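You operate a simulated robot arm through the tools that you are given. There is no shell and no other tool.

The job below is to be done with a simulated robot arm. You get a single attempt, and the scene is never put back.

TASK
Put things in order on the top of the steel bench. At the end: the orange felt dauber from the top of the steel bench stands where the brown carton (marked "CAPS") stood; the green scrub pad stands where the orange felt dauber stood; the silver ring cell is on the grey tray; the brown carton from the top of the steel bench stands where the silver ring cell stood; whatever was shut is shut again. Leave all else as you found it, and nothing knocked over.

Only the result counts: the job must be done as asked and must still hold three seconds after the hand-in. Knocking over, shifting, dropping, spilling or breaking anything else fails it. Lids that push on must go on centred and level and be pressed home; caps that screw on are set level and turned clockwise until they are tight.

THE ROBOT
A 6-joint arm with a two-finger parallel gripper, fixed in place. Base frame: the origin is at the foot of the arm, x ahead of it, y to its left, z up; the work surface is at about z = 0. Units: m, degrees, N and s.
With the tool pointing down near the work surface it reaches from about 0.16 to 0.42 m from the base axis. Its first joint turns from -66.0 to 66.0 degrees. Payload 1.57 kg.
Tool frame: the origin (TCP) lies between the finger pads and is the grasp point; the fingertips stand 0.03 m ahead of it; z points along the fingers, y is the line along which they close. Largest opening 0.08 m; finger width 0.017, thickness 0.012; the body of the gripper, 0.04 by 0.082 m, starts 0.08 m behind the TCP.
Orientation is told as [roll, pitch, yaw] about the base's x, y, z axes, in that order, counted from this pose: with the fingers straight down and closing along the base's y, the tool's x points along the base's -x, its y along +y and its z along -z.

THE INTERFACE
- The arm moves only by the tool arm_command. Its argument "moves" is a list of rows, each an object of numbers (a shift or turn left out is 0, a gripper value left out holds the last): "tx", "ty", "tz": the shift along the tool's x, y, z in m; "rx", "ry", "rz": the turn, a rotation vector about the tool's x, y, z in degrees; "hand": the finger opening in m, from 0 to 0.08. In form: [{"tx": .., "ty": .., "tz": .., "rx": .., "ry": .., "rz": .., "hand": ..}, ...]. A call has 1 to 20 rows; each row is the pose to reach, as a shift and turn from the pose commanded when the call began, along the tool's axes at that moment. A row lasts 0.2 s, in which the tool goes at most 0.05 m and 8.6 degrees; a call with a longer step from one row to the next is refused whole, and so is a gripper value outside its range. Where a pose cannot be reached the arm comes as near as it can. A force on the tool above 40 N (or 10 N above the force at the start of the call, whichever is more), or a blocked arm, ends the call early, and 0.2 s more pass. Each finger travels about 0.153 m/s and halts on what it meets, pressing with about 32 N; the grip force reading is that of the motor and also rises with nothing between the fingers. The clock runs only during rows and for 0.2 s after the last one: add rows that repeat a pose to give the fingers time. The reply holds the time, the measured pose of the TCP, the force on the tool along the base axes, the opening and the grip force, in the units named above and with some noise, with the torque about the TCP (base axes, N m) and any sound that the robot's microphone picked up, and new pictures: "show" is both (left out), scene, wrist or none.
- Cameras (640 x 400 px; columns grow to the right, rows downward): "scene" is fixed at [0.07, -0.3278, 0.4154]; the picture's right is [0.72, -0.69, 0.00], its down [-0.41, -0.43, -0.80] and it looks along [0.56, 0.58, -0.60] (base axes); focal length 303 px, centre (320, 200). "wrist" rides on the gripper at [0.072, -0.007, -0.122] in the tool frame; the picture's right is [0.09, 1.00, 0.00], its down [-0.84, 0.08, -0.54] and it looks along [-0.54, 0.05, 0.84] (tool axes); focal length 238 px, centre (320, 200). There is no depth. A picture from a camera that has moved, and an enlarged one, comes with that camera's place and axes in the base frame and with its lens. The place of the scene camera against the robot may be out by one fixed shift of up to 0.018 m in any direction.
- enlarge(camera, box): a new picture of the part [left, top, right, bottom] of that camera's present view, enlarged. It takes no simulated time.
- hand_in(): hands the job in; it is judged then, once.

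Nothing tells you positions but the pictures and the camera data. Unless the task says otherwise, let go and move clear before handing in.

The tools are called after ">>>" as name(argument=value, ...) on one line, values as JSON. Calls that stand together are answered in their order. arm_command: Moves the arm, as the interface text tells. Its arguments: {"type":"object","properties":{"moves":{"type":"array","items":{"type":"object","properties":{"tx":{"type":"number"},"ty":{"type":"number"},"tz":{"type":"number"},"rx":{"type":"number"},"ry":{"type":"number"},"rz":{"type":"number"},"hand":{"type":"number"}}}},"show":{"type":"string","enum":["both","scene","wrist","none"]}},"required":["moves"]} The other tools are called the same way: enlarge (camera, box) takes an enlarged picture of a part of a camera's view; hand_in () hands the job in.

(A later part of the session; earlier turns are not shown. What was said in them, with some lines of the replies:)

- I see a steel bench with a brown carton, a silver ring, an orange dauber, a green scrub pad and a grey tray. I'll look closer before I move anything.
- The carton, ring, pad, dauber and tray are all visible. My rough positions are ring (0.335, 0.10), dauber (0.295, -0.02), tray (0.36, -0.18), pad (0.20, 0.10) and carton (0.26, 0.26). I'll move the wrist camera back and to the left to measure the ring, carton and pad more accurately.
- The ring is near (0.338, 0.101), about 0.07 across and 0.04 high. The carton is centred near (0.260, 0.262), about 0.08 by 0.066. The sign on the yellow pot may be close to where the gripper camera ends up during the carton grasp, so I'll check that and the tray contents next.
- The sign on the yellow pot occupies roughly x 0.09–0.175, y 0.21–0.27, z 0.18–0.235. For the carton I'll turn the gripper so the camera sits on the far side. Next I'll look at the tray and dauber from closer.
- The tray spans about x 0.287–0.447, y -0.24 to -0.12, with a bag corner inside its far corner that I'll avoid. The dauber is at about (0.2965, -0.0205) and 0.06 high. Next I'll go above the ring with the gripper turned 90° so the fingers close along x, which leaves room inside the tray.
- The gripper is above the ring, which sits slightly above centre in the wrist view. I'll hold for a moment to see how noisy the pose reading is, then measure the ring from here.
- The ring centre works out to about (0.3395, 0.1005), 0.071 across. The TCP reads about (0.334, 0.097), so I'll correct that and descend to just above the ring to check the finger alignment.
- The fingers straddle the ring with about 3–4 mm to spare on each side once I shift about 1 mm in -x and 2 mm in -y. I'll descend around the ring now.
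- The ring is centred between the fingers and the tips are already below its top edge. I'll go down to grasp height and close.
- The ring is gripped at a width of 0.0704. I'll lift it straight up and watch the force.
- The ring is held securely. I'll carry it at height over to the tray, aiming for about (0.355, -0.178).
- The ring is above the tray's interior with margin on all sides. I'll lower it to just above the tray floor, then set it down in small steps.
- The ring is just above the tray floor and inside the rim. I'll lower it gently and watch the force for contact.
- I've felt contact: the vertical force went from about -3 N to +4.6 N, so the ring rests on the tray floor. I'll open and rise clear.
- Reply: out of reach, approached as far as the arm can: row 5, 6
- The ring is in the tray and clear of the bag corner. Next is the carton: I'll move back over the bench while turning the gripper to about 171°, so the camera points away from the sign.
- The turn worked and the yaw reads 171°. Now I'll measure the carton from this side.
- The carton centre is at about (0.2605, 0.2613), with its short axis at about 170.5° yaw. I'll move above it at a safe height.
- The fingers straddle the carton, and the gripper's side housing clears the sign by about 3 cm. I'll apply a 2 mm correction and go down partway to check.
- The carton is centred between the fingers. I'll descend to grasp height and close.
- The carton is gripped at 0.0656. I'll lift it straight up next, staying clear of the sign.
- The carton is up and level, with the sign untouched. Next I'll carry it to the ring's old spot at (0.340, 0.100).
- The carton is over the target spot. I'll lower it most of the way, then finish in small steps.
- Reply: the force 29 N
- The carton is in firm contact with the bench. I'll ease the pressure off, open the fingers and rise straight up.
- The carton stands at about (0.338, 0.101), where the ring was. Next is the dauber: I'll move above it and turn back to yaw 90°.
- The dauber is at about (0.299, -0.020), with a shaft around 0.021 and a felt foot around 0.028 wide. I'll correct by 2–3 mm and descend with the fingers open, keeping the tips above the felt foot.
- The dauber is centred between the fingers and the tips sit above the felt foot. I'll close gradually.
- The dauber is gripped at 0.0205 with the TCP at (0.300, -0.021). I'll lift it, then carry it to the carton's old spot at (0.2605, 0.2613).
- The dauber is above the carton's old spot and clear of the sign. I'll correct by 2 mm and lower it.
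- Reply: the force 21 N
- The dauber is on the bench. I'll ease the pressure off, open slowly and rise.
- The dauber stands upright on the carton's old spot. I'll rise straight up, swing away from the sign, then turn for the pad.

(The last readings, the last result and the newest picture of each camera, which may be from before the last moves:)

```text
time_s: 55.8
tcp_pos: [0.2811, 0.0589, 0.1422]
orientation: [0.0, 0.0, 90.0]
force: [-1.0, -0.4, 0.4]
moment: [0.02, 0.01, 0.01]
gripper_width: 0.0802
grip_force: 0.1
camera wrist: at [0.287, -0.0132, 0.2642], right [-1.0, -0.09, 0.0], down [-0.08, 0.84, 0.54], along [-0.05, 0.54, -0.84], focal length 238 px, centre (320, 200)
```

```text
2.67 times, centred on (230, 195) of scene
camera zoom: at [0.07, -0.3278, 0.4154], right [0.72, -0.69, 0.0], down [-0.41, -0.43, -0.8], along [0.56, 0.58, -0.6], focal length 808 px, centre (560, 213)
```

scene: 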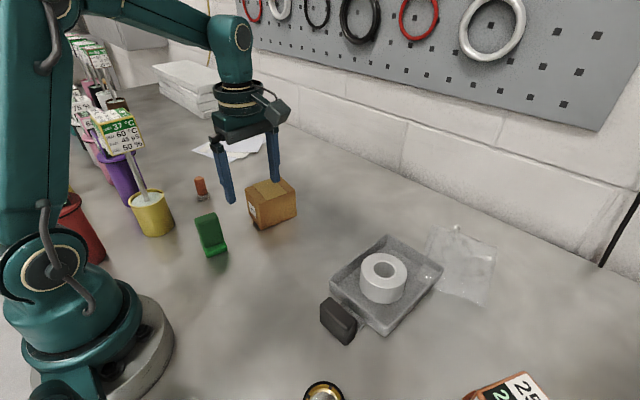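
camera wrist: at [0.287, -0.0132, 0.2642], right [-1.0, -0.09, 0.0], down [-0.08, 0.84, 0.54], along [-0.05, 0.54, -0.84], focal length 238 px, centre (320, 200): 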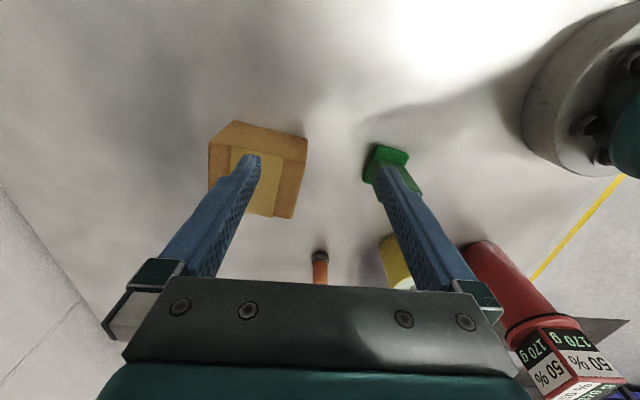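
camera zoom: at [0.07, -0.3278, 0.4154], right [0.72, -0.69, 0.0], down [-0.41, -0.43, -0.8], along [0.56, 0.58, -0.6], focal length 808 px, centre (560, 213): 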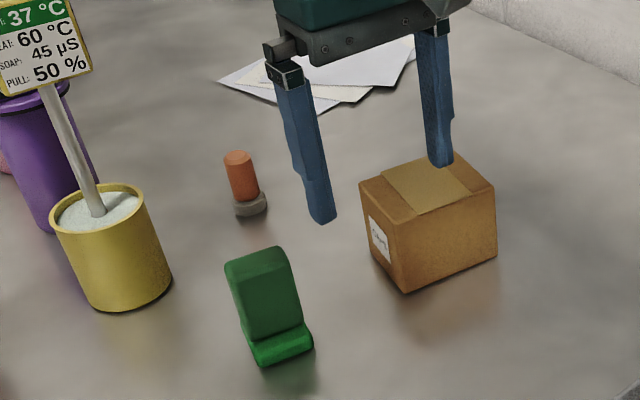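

The dauber and carton look correctly placed. I'll turn to yaw -10° and go above the pad.

>>> arm_command(moves=[{"tx": -0.00347, "ty": 0.00683, "tz": -0.0007, "rz": 8.33}, {"tx": -0.00693, "ty": 0.01367, "tz": -0.0014, "rz": 16.67}, {"tx": -0.0104, "ty": 0.0205, "tz": -0.0021, "rz": 25}, {"tx": -0.01387, "ty": 0.02733, "tz": -0.0028, "rz": 33.33}, {"tx": -0.01733, "ty": 0.03417, "tz": -0.0035, "rz": 41.67}, {"tx": -0.0208, "ty": 0.041, "tz": -0.0042, "rz": 50}, {"tx": -0.02427, "ty": 0.04783, "tz": -0.0049, "rz": 58.33}, {"tx": -0.02773, "ty": 0.05467, "tz": -0.0056, "rz": 66.67}, {"tx": -0.0312, "ty": 0.0615, "tz": -0.0063, "rz": 75}, {"tx": -0.03467, "ty": 0.06833, "tz": -0.007, "rz": 83.33}, {"tx": -0.03813, "ty": 0.07517, "tz": -0.0077, "rz": 91.67}, {"tx": -0.0416, "ty": 0.082, "tz": -0.008, "rz": 100}, {"tx": -0.0416, "ty": 0.082, "tz": -0.008, "rz": 100}, {"tx": -0.0416, "ty": 0.082, "tz": -0.008, "rz": 100}], show="both")

>>> enlarge(camera="wrist", box=[250, 40, 390, 220])

```text
time_s: 58.8
tcp_pos: [0.1979, 0.0998, 0.1514]
orientation: [0.0, 0.0, -10.2]
force: [0.3, -0.2, -0.2]
moment: [0.01, 0.0, 0.01]
gripper_width: 0.0804
grip_force: 0.0
camera wrist: at [0.1255, 0.1068, 0.273], right [0.08, 1.0, 0.0], down [0.84, -0.07, 0.54], along [0.54, -0.05, -0.84], focal length 238 px, centre (320, 200)
```

scene: 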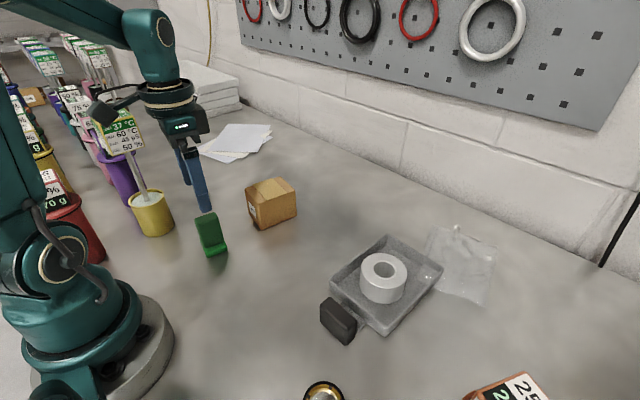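
wrist: 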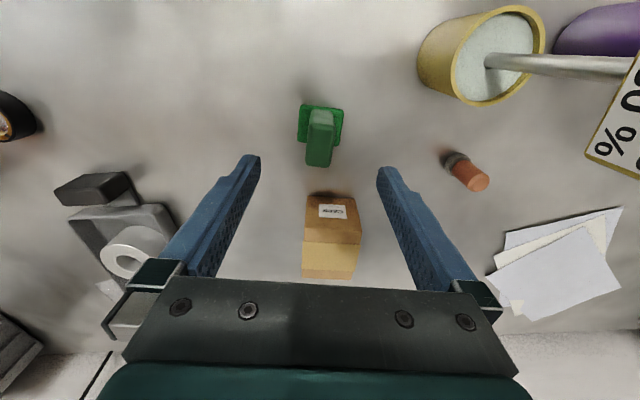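

```text
2.22 times, centred on (320, 130) of wrist
camera zoom: at [0.1255, 0.1068, 0.273], right [0.08, 1.0, 0.0], down [0.84, -0.07, 0.54], along [0.54, -0.05, -0.84], focal length 530 px, centre (320, 356)
```

zoom: 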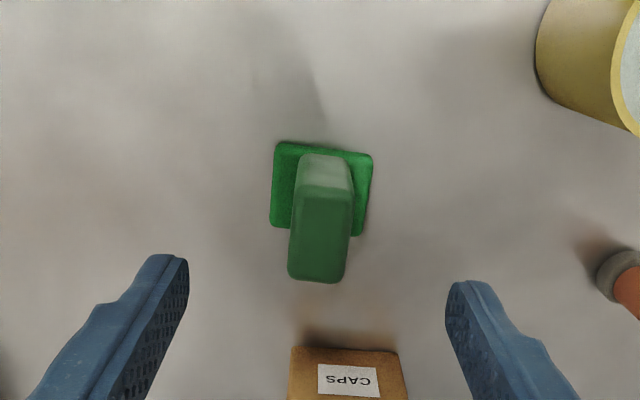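

The pad is centred near (0.199, 0.1005) at about -11° yaw. I'll check its foot thickness so the fingertips stay above it.

>>> enlarge(camera="scene", box=[180, 195, 250, 265])

>>> enlarge(camera="wrist", box=[280, 90, 360, 180])

```text
5.71 times, centred on (215, 230) of scene
camera zoom: at [0.07, -0.3278, 0.4154], right [0.72, -0.69, 0.0], down [-0.41, -0.43, -0.8], along [0.56, 0.58, -0.6], focal length 1732 px, centre (920, 29)
```

zoom: 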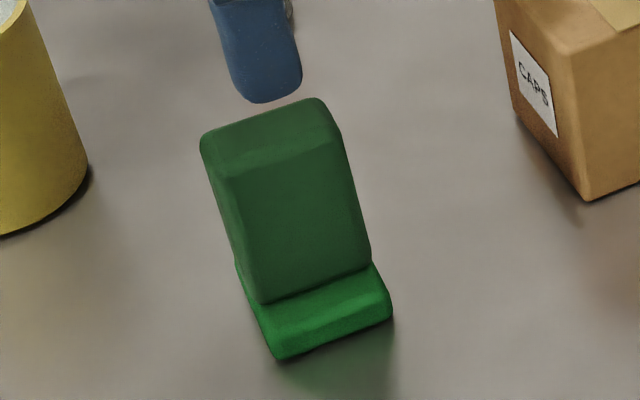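

```text
4.44 times, centred on (320, 135) of wrist
camera zoom: at [0.1255, 0.1068, 0.273], right [0.08, 1.0, 0.0], down [0.84, -0.07, 0.54], along [0.54, -0.05, -0.84], focal length 1059 px, centre (320, 489)
```

zoom: 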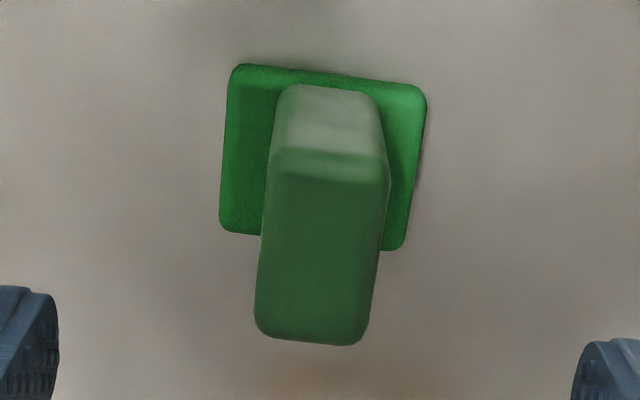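

The foot is about 12 mm thick, so a TCP height of 0.052 keeps the tips 10 mm above it. I'll descend now.

>>> arm_command(moves=[{"tx": -0.0015, "tz": 0.025, "rz": 0.8}, {"tx": -0.0015, "tz": 0.05, "rz": 0.8}, {"tx": -0.0015, "tz": 0.075, "rz": 0.8}, {"tx": -0.0015, "tz": 0.099, "rz": 0.8}, {"tx": -0.0015, "tz": 0.099, "rz": 0.8}], show="both")

>>> enlarge(camera="wrist", box=[220, 90, 420, 290])

>>> enlarge(camera="scene", box=[160, 170, 260, 270])

```text
time_s: 60.0
tcp_pos: [0.2002, 0.1001, 0.0531]
orientation: [0.0, 0.0, -10.9]
force: [0.6, 0.1, -0.7]
moment: [-0.01, 0.03, -0.02]
gripper_width: 0.0799
grip_force: 0.1
camera wrist: at [0.1268, 0.1076, 0.1746], right [0.1, 1.0, 0.0], down [0.84, -0.08, 0.54], along [0.54, -0.05, -0.84], focal length 238 px, centre (320, 200)
```

scene: 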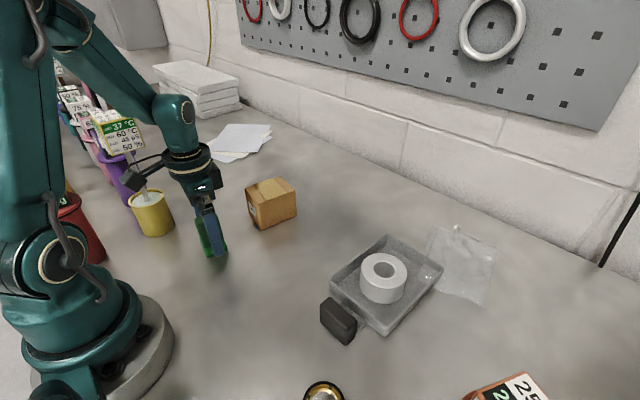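
wrist: 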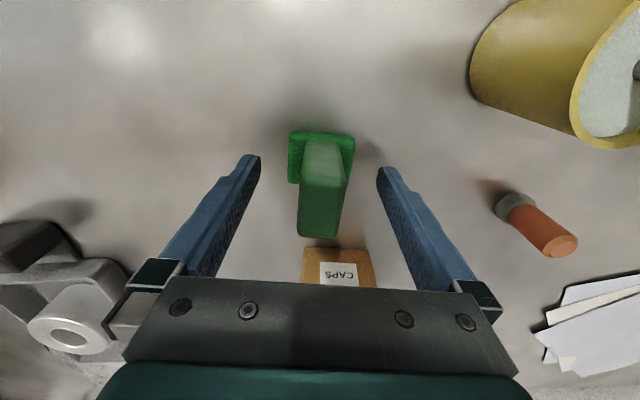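

```text
2.00 times, centred on (320, 190) of wrist
camera zoom: at [0.1268, 0.1076, 0.1746], right [0.1, 1.0, 0.0], down [0.84, -0.08, 0.54], along [0.54, -0.05, -0.84], focal length 477 px, centre (320, 220)
```

zoom: 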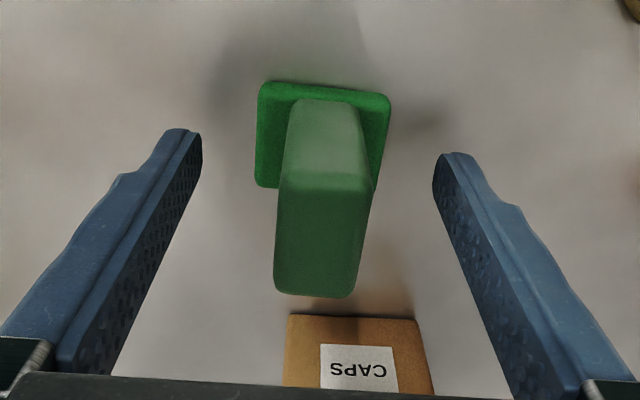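

```text
4.00 times, centred on (210, 220) of scene
camera zoom: at [0.07, -0.3278, 0.4154], right [0.72, -0.69, 0.0], down [-0.41, -0.43, -0.8], along [0.56, 0.58, -0.6], focal length 1212 px, centre (760, 120)
```

zoom: 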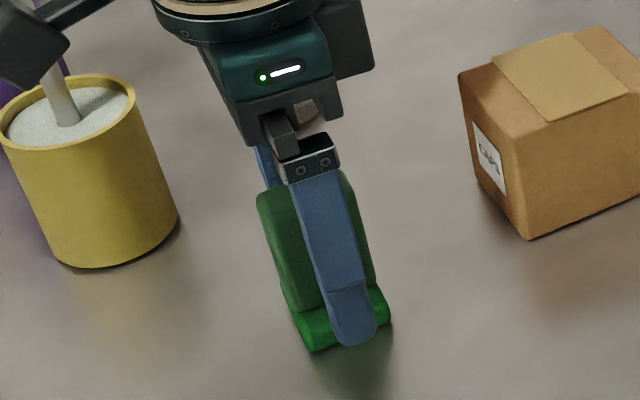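

The pad's upright block is centred between the fingers. I'll close on it gradually.

>>> arm_command(moves=[{"hand": 0.06}, {"hand": 0.045}, {"hand": 0.035}, {"hand": 0.03}, {"hand": 0.026}, {"hand": 0.022}, {"hand": 0.015}, {"hand": 0.01}, {"hand": 0.01}], show="both")

```text
time_s: 62.0
tcp_pos: [0.1983, 0.0999, 0.0537]
orientation: [0.0, 0.0, -10.8]
force: [0.2, 0.1, 2.0]
moment: [-0.02, 0.0, 0.02]
gripper_width: 0.0232
grip_force: 32.0
camera wrist: at [0.1269, 0.1076, 0.1749], right [0.1, 1.0, 0.0], down [0.84, -0.08, 0.54], along [0.54, -0.05, -0.84], focal length 238 px, centre (320, 200)
```

scene: 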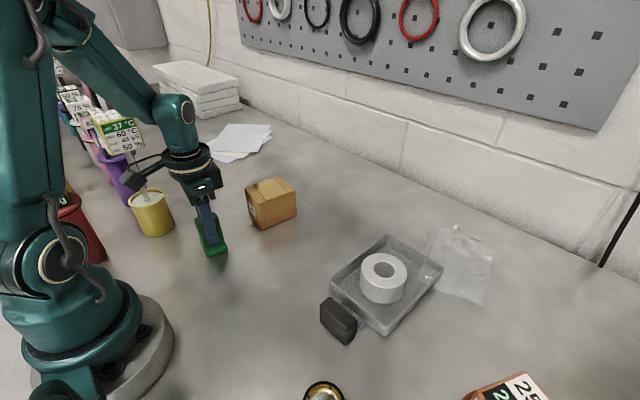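
wrist: 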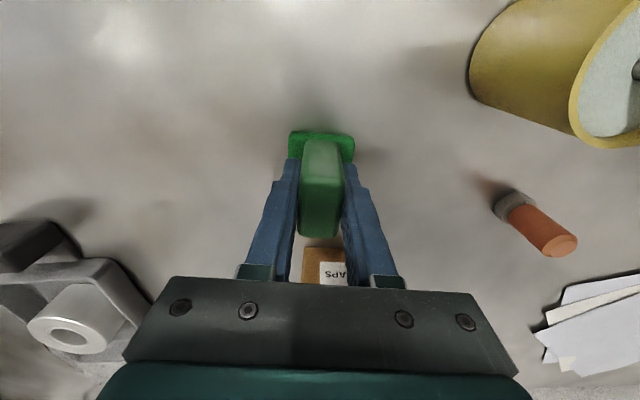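

The pad is gripped at 0.0232. I'll lift it, then carry it to the dauber's old spot at (0.2995, -0.0207).

>>> arm_command(moves=[{"tz": -0.01}, {"tz": -0.03}, {"tz": -0.06}, {"tz": -0.08}, {"tz": -0.08}], show="scene")

>>> arm_command(moves=[{"tx": -0.012, "ty": -0.01}, {"tx": -0.036, "ty": -0.03}, {"tx": -0.06, "ty": -0.0495}, {"tx": -0.084, "ty": -0.0693}, {"tx": -0.108, "ty": -0.089}, {"tx": -0.1208, "ty": -0.0996}, {"tx": -0.1208, "ty": -0.0996}, {"tx": -0.1208, "ty": -0.0996}], show="both")

>>> arm_command(moves=[{"tx": 0}], show="none")

```text
time_s: 63.2
tcp_pos: [0.1993, 0.1006, 0.1348]
orientation: [0.0, 0.0, -10.9]
force: [1.3, -0.6, -1.0]
moment: [-0.01, -0.02, -0.01]
gripper_width: 0.0234
grip_force: 32.4
```

scene: 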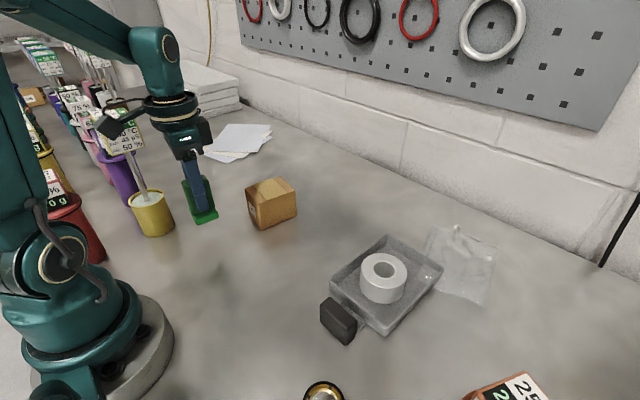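

```text
time_s: 65.0
tcp_pos: [0.3009, -0.0188, 0.1331]
orientation: [0.0, 0.0, -10.8]
force: [0.1, -0.4, -0.8]
moment: [-0.01, -0.03, 0.03]
gripper_width: 0.0234
grip_force: 32.4
camera wrist: at [0.228, -0.0119, 0.2554], right [0.1, 1.0, 0.0], down [0.84, -0.08, 0.54], along [0.54, -0.05, -0.84], focal length 238 px, centre (320, 200)
```

scene: 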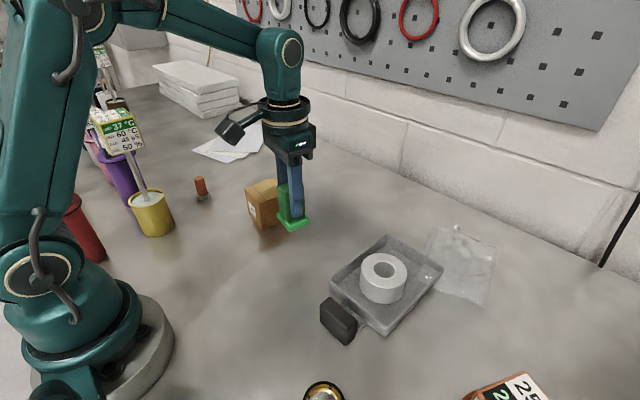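
wrist: 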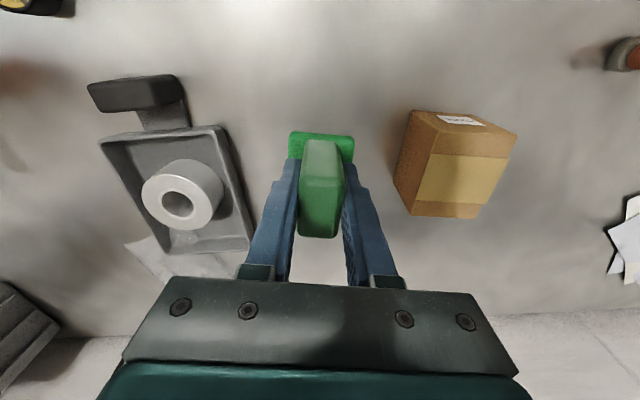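

```text
time_s: 65.4
tcp_pos: [0.2993, -0.019, 0.1336]
orientation: [0.0, -0.1, -10.8]
force: [0.6, 0.1, -1.7]
moment: [-0.03, 0.01, 0.01]
gripper_width: 0.0231
grip_force: 32.3
```

The pad is over the target. I'll make a small correction and lower it to just above the bench.

>>> arm_command(moves=[{"tx": 0.0004, "ty": -0.0021, "tz": 0.02}, {"tx": 0.0004, "ty": -0.0021, "tz": 0.04}, {"tx": 0.0004, "ty": -0.0021, "tz": 0.06}, {"tx": 0.0004, "ty": -0.0021, "tz": 0.072}, {"tx": 0.0004, "ty": -0.0021, "tz": 0.072}], show="both")

>>> arm_command(moves=[{"tx": 0}], show="none")

```text
time_s: 66.6
tcp_pos: [0.2991, -0.0224, 0.0599]
orientation: [-0.1, 0.0, -10.8]
force: [0.1, -0.5, -0.9]
moment: [-0.02, -0.04, 0.02]
gripper_width: 0.0235
grip_force: 31.9
camera wrist: at [0.2262, -0.0155, 0.1818], right [0.1, 1.0, 0.0], down [0.84, -0.08, 0.54], along [0.54, -0.05, -0.84], focal length 238 px, centre (320, 200)
```

scene: 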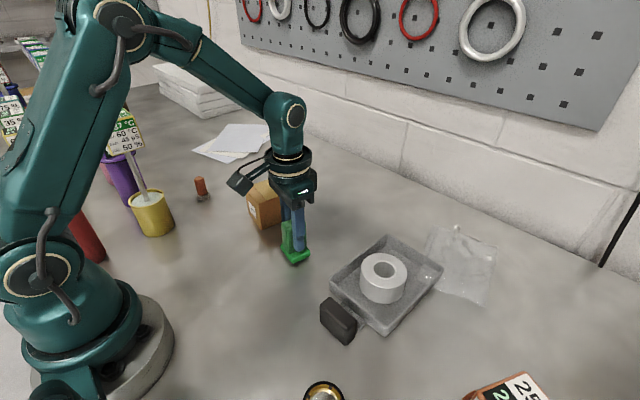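
wrist: 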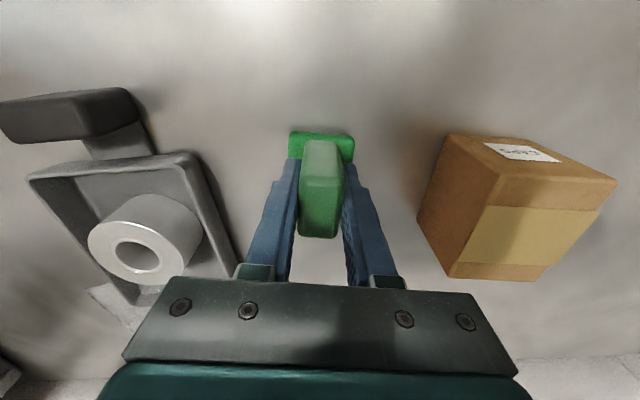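

```text
time_s: 67.0
tcp_pos: [0.2986, -0.0225, 0.0598]
orientation: [0.0, -0.1, -10.8]
force: [-0.1, -0.7, -0.7]
moment: [-0.01, 0.0, 0.0]
gripper_width: 0.0233
grip_force: 31.9
```

>>> arm_command(moves=[{"tx": -0.0002, "ty": 0.0017, "tz": 0.0015}, {"tx": -0.0002, "ty": 0.0017, "tz": 0.003}, {"tx": -0.0002, "ty": 0.0017, "tz": 0.0042}, {"tx": -0.0002, "ty": 0.0017, "tz": 0.0042}], show="none")

>>> arm_command(moves=[{"tz": 0.0008}, {"tz": 0.0015}, {"tz": 0.0015}], show="none")

```text
time_s: 68.0
tcp_pos: [0.298, -0.0211, 0.0555]
orientation: [0.0, 0.0, -10.8]
force: [1.0, 0.2, -0.4]
moment: [0.0, -0.02, -0.01]
gripper_width: 0.0231
grip_force: 31.6
```

```text
time_s: 68.8
tcp_pos: [0.2979, -0.0218, 0.0554]
orientation: [0.0, 0.0, -10.8]
force: [0.5, -0.5, -0.4]
moment: [-0.01, 0.01, 0.05]
gripper_width: 0.0233
grip_force: 32.1
```

>>> arm_command(moves=[{"tz": 0.0005}, {"tz": 0.001}, {"tz": 0.001}], show="scene")

>>> enlarge(camera="scene", box=[240, 180, 360, 280])

```text
time_s: 69.6
tcp_pos: [0.2978, -0.0206, 0.0539]
orientation: [0.0, 0.0, -10.8]
force: [0.3, -0.4, -0.5]
moment: [0.01, 0.01, 0.0]
gripper_width: 0.0234
grip_force: 31.6
```

scene: 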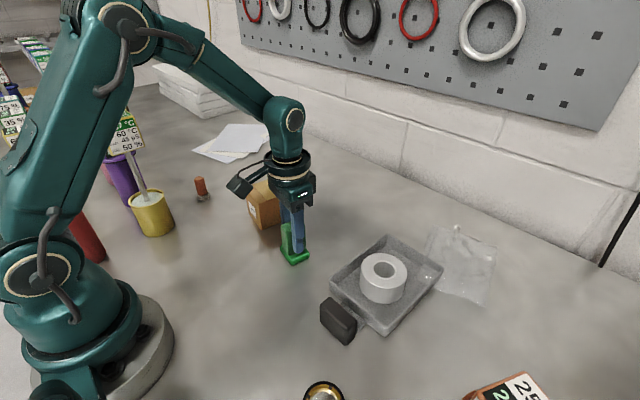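

```text
4.00 times, centred on (300, 230) of scene
camera zoom: at [0.07, -0.3278, 0.4154], right [0.72, -0.69, 0.0], down [-0.41, -0.43, -0.8], along [0.56, 0.58, -0.6], focal length 1212 px, centre (400, 80)
```

zoom: 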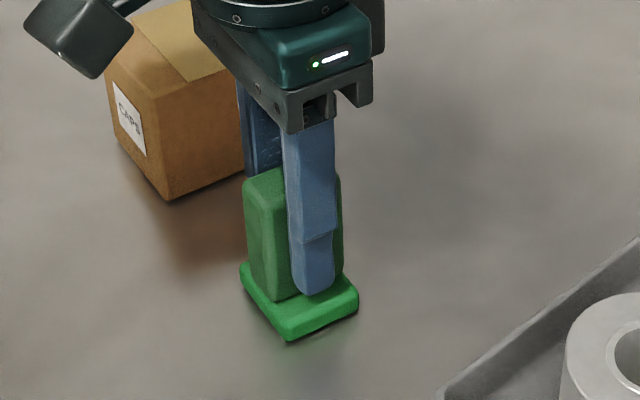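

>>> arm_command(moves=[{"tx": -0.0008, "tz": 0.0005}, {"tx": -0.0008, "tz": 0.001}, {"tx": -0.0008, "tz": 0.001}], show="none")

```text
time_s: 70.4
tcp_pos: [0.3007, -0.0206, 0.0529]
orientation: [0.0, -0.2, -10.8]
force: [-8.1, 2.1, 23.7]
moment: [0.07, 0.29, 0.02]
gripper_width: 0.0234
grip_force: 32.4
```

The pad is down with 24 N of contact force. I'll ease off, open gradually and check before I rise.

>>> arm_command(moves=[{"tz": -0.0005}, {"tz": -0.0008}, {"tz": -0.0008, "hand": 0.025}, {"tz": -0.0008, "hand": 0.028}, {"tz": -0.0008, "hand": 0.035}, {"tz": -0.0008, "hand": 0.05}, {"tz": -0.0008, "hand": 0.065}, {"tz": -0.0008, "hand": 0.065}], show="both")

>>> enlarge(camera="wrist", box=[220, 90, 420, 290])

```text
time_s: 72.2
tcp_pos: [0.2994, -0.0198, 0.0536]
orientation: [-0.1, 0.0, -10.8]
force: [0.2, 0.6, 0.6]
moment: [-0.04, -0.03, 0.01]
gripper_width: 0.065
grip_force: 0.0
camera wrist: at [0.2273, -0.0127, 0.1752], right [0.1, 1.0, 0.0], down [0.84, -0.08, 0.54], along [0.54, -0.05, -0.84], focal length 238 px, centre (320, 200)
```

scene: 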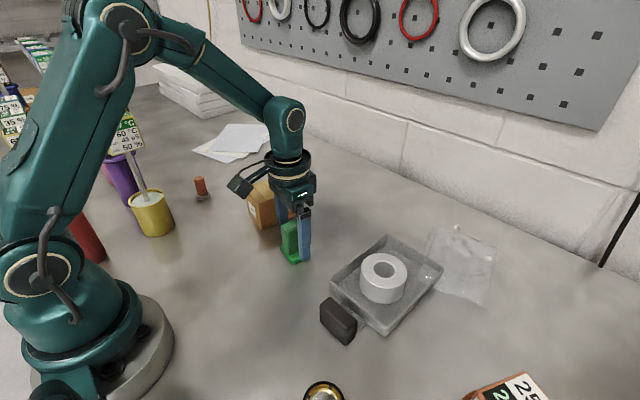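
wrist: 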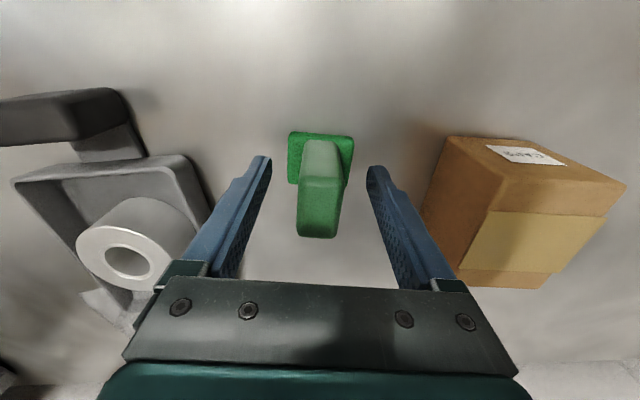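

```text
2.00 times, centred on (320, 190) of wrist
camera zoom: at [0.2273, -0.0127, 0.1752], right [0.1, 1.0, 0.0], down [0.84, -0.08, 0.54], along [0.54, -0.05, -0.84], focal length 477 px, centre (320, 220)
```

zoom: 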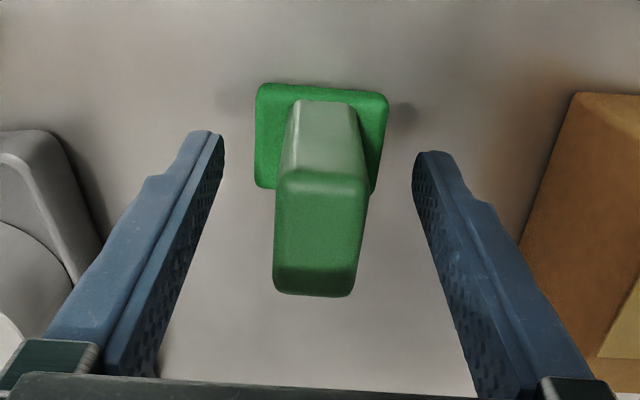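

The pad stands upright on the dauber's old spot. I'll rise straight up, move back clear, and check everything.

>>> arm_command(moves=[{"tz": -0.01}, {"tz": -0.03}, {"tz": -0.06}, {"tz": -0.1}, {"tz": -0.14}, {"tz": -0.16}, {"tz": -0.16}], show="both")

>>> enlarge(camera="scene", box=[150, 150, 350, 280])

>>> enlarge(camera="scene", box=[300, 210, 520, 360])

```text
time_s: 73.8
tcp_pos: [0.3019, -0.0194, 0.2138]
orientation: [0.0, -0.1, -10.8]
force: [1.1, 0.3, -0.7]
moment: [0.0, -0.03, 0.0]
gripper_width: 0.0652
grip_force: 0.0
camera wrist: at [0.2285, -0.0121, 0.336], right [0.1, 1.0, 0.0], down [0.84, -0.08, 0.54], along [0.54, -0.05, -0.84], focal length 238 px, centre (320, 200)
```

scene: 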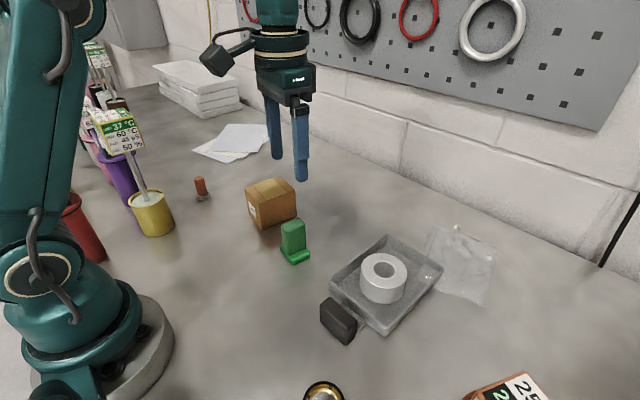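
wrist: 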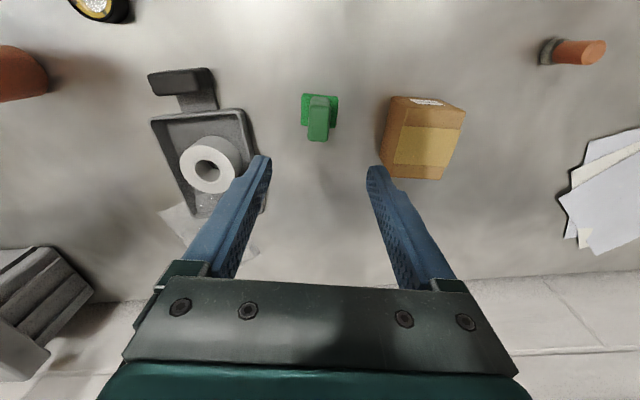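

```text
3.08 times, centred on (250, 215) of scene
camera zoom: at [0.07, -0.3278, 0.4154], right [0.72, -0.69, 0.0], down [-0.41, -0.43, -0.8], along [0.56, 0.58, -0.6], focal length 932 px, centre (535, 154)
```

zoom: 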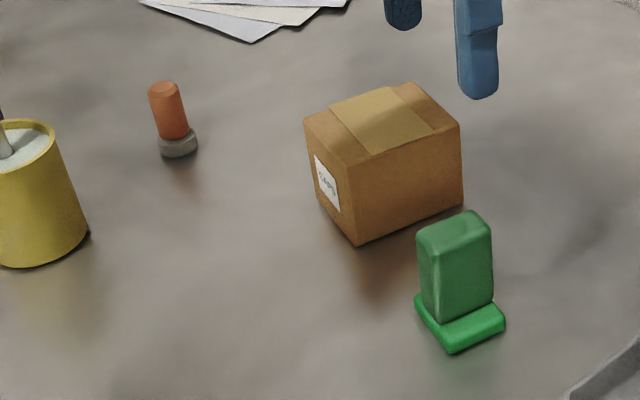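

```text
2.67 times, centred on (410, 285) of scene
camera zoom: at [0.07, -0.3278, 0.4154], right [0.72, -0.69, 0.0], down [-0.41, -0.43, -0.8], along [0.56, 0.58, -0.6], focal length 808 px, centre (80, -27)
```

zoom: 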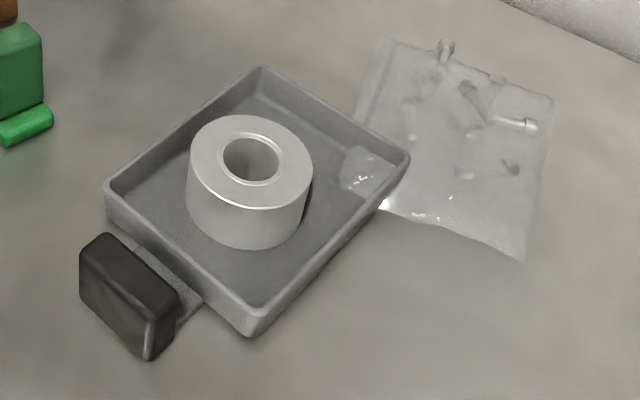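

All four items are in place and standing. The ring lies flat in the tray, the carton is on the ring's old spot, the dauber on the carton's and the pad on the dauber's. The pots, papers, bag and tray look undisturbed and the arm is clear, so I'm handing in.

>>> hand_in()

```text
The job is handed in.
```

I moved all four items to their places and handed the job in; no verdict has come back yet. In the last pictures everything was upright and the arm was clear.

| Item | Now at (x, y, in m) | Target |
|---|---|---|
| Silver ring cell | (0.355, -0.178), flat on the tray floor | on the grey tray |
| Brown carton ("CAPS") | (0.338, 0.101) | ring's old spot, (0.340, 0.100) |
| Orange felt dauber | (0.261, 0.261) | carton's old spot, (0.2605, 0.2613) |
| Green scrub pad | (0.2995, -0.020) | dauber's old spot, (0.2995, -0.0207) |

The positions come from the pictures and the arm's own readings, which vary by 1–2 mm.

The pots, papers and tray looked undisturbed. So did the bag of screws, whose corner lies in the far end of the tray; I set the ring down clear of it. I opened nothing, so nothing needed shutting again.
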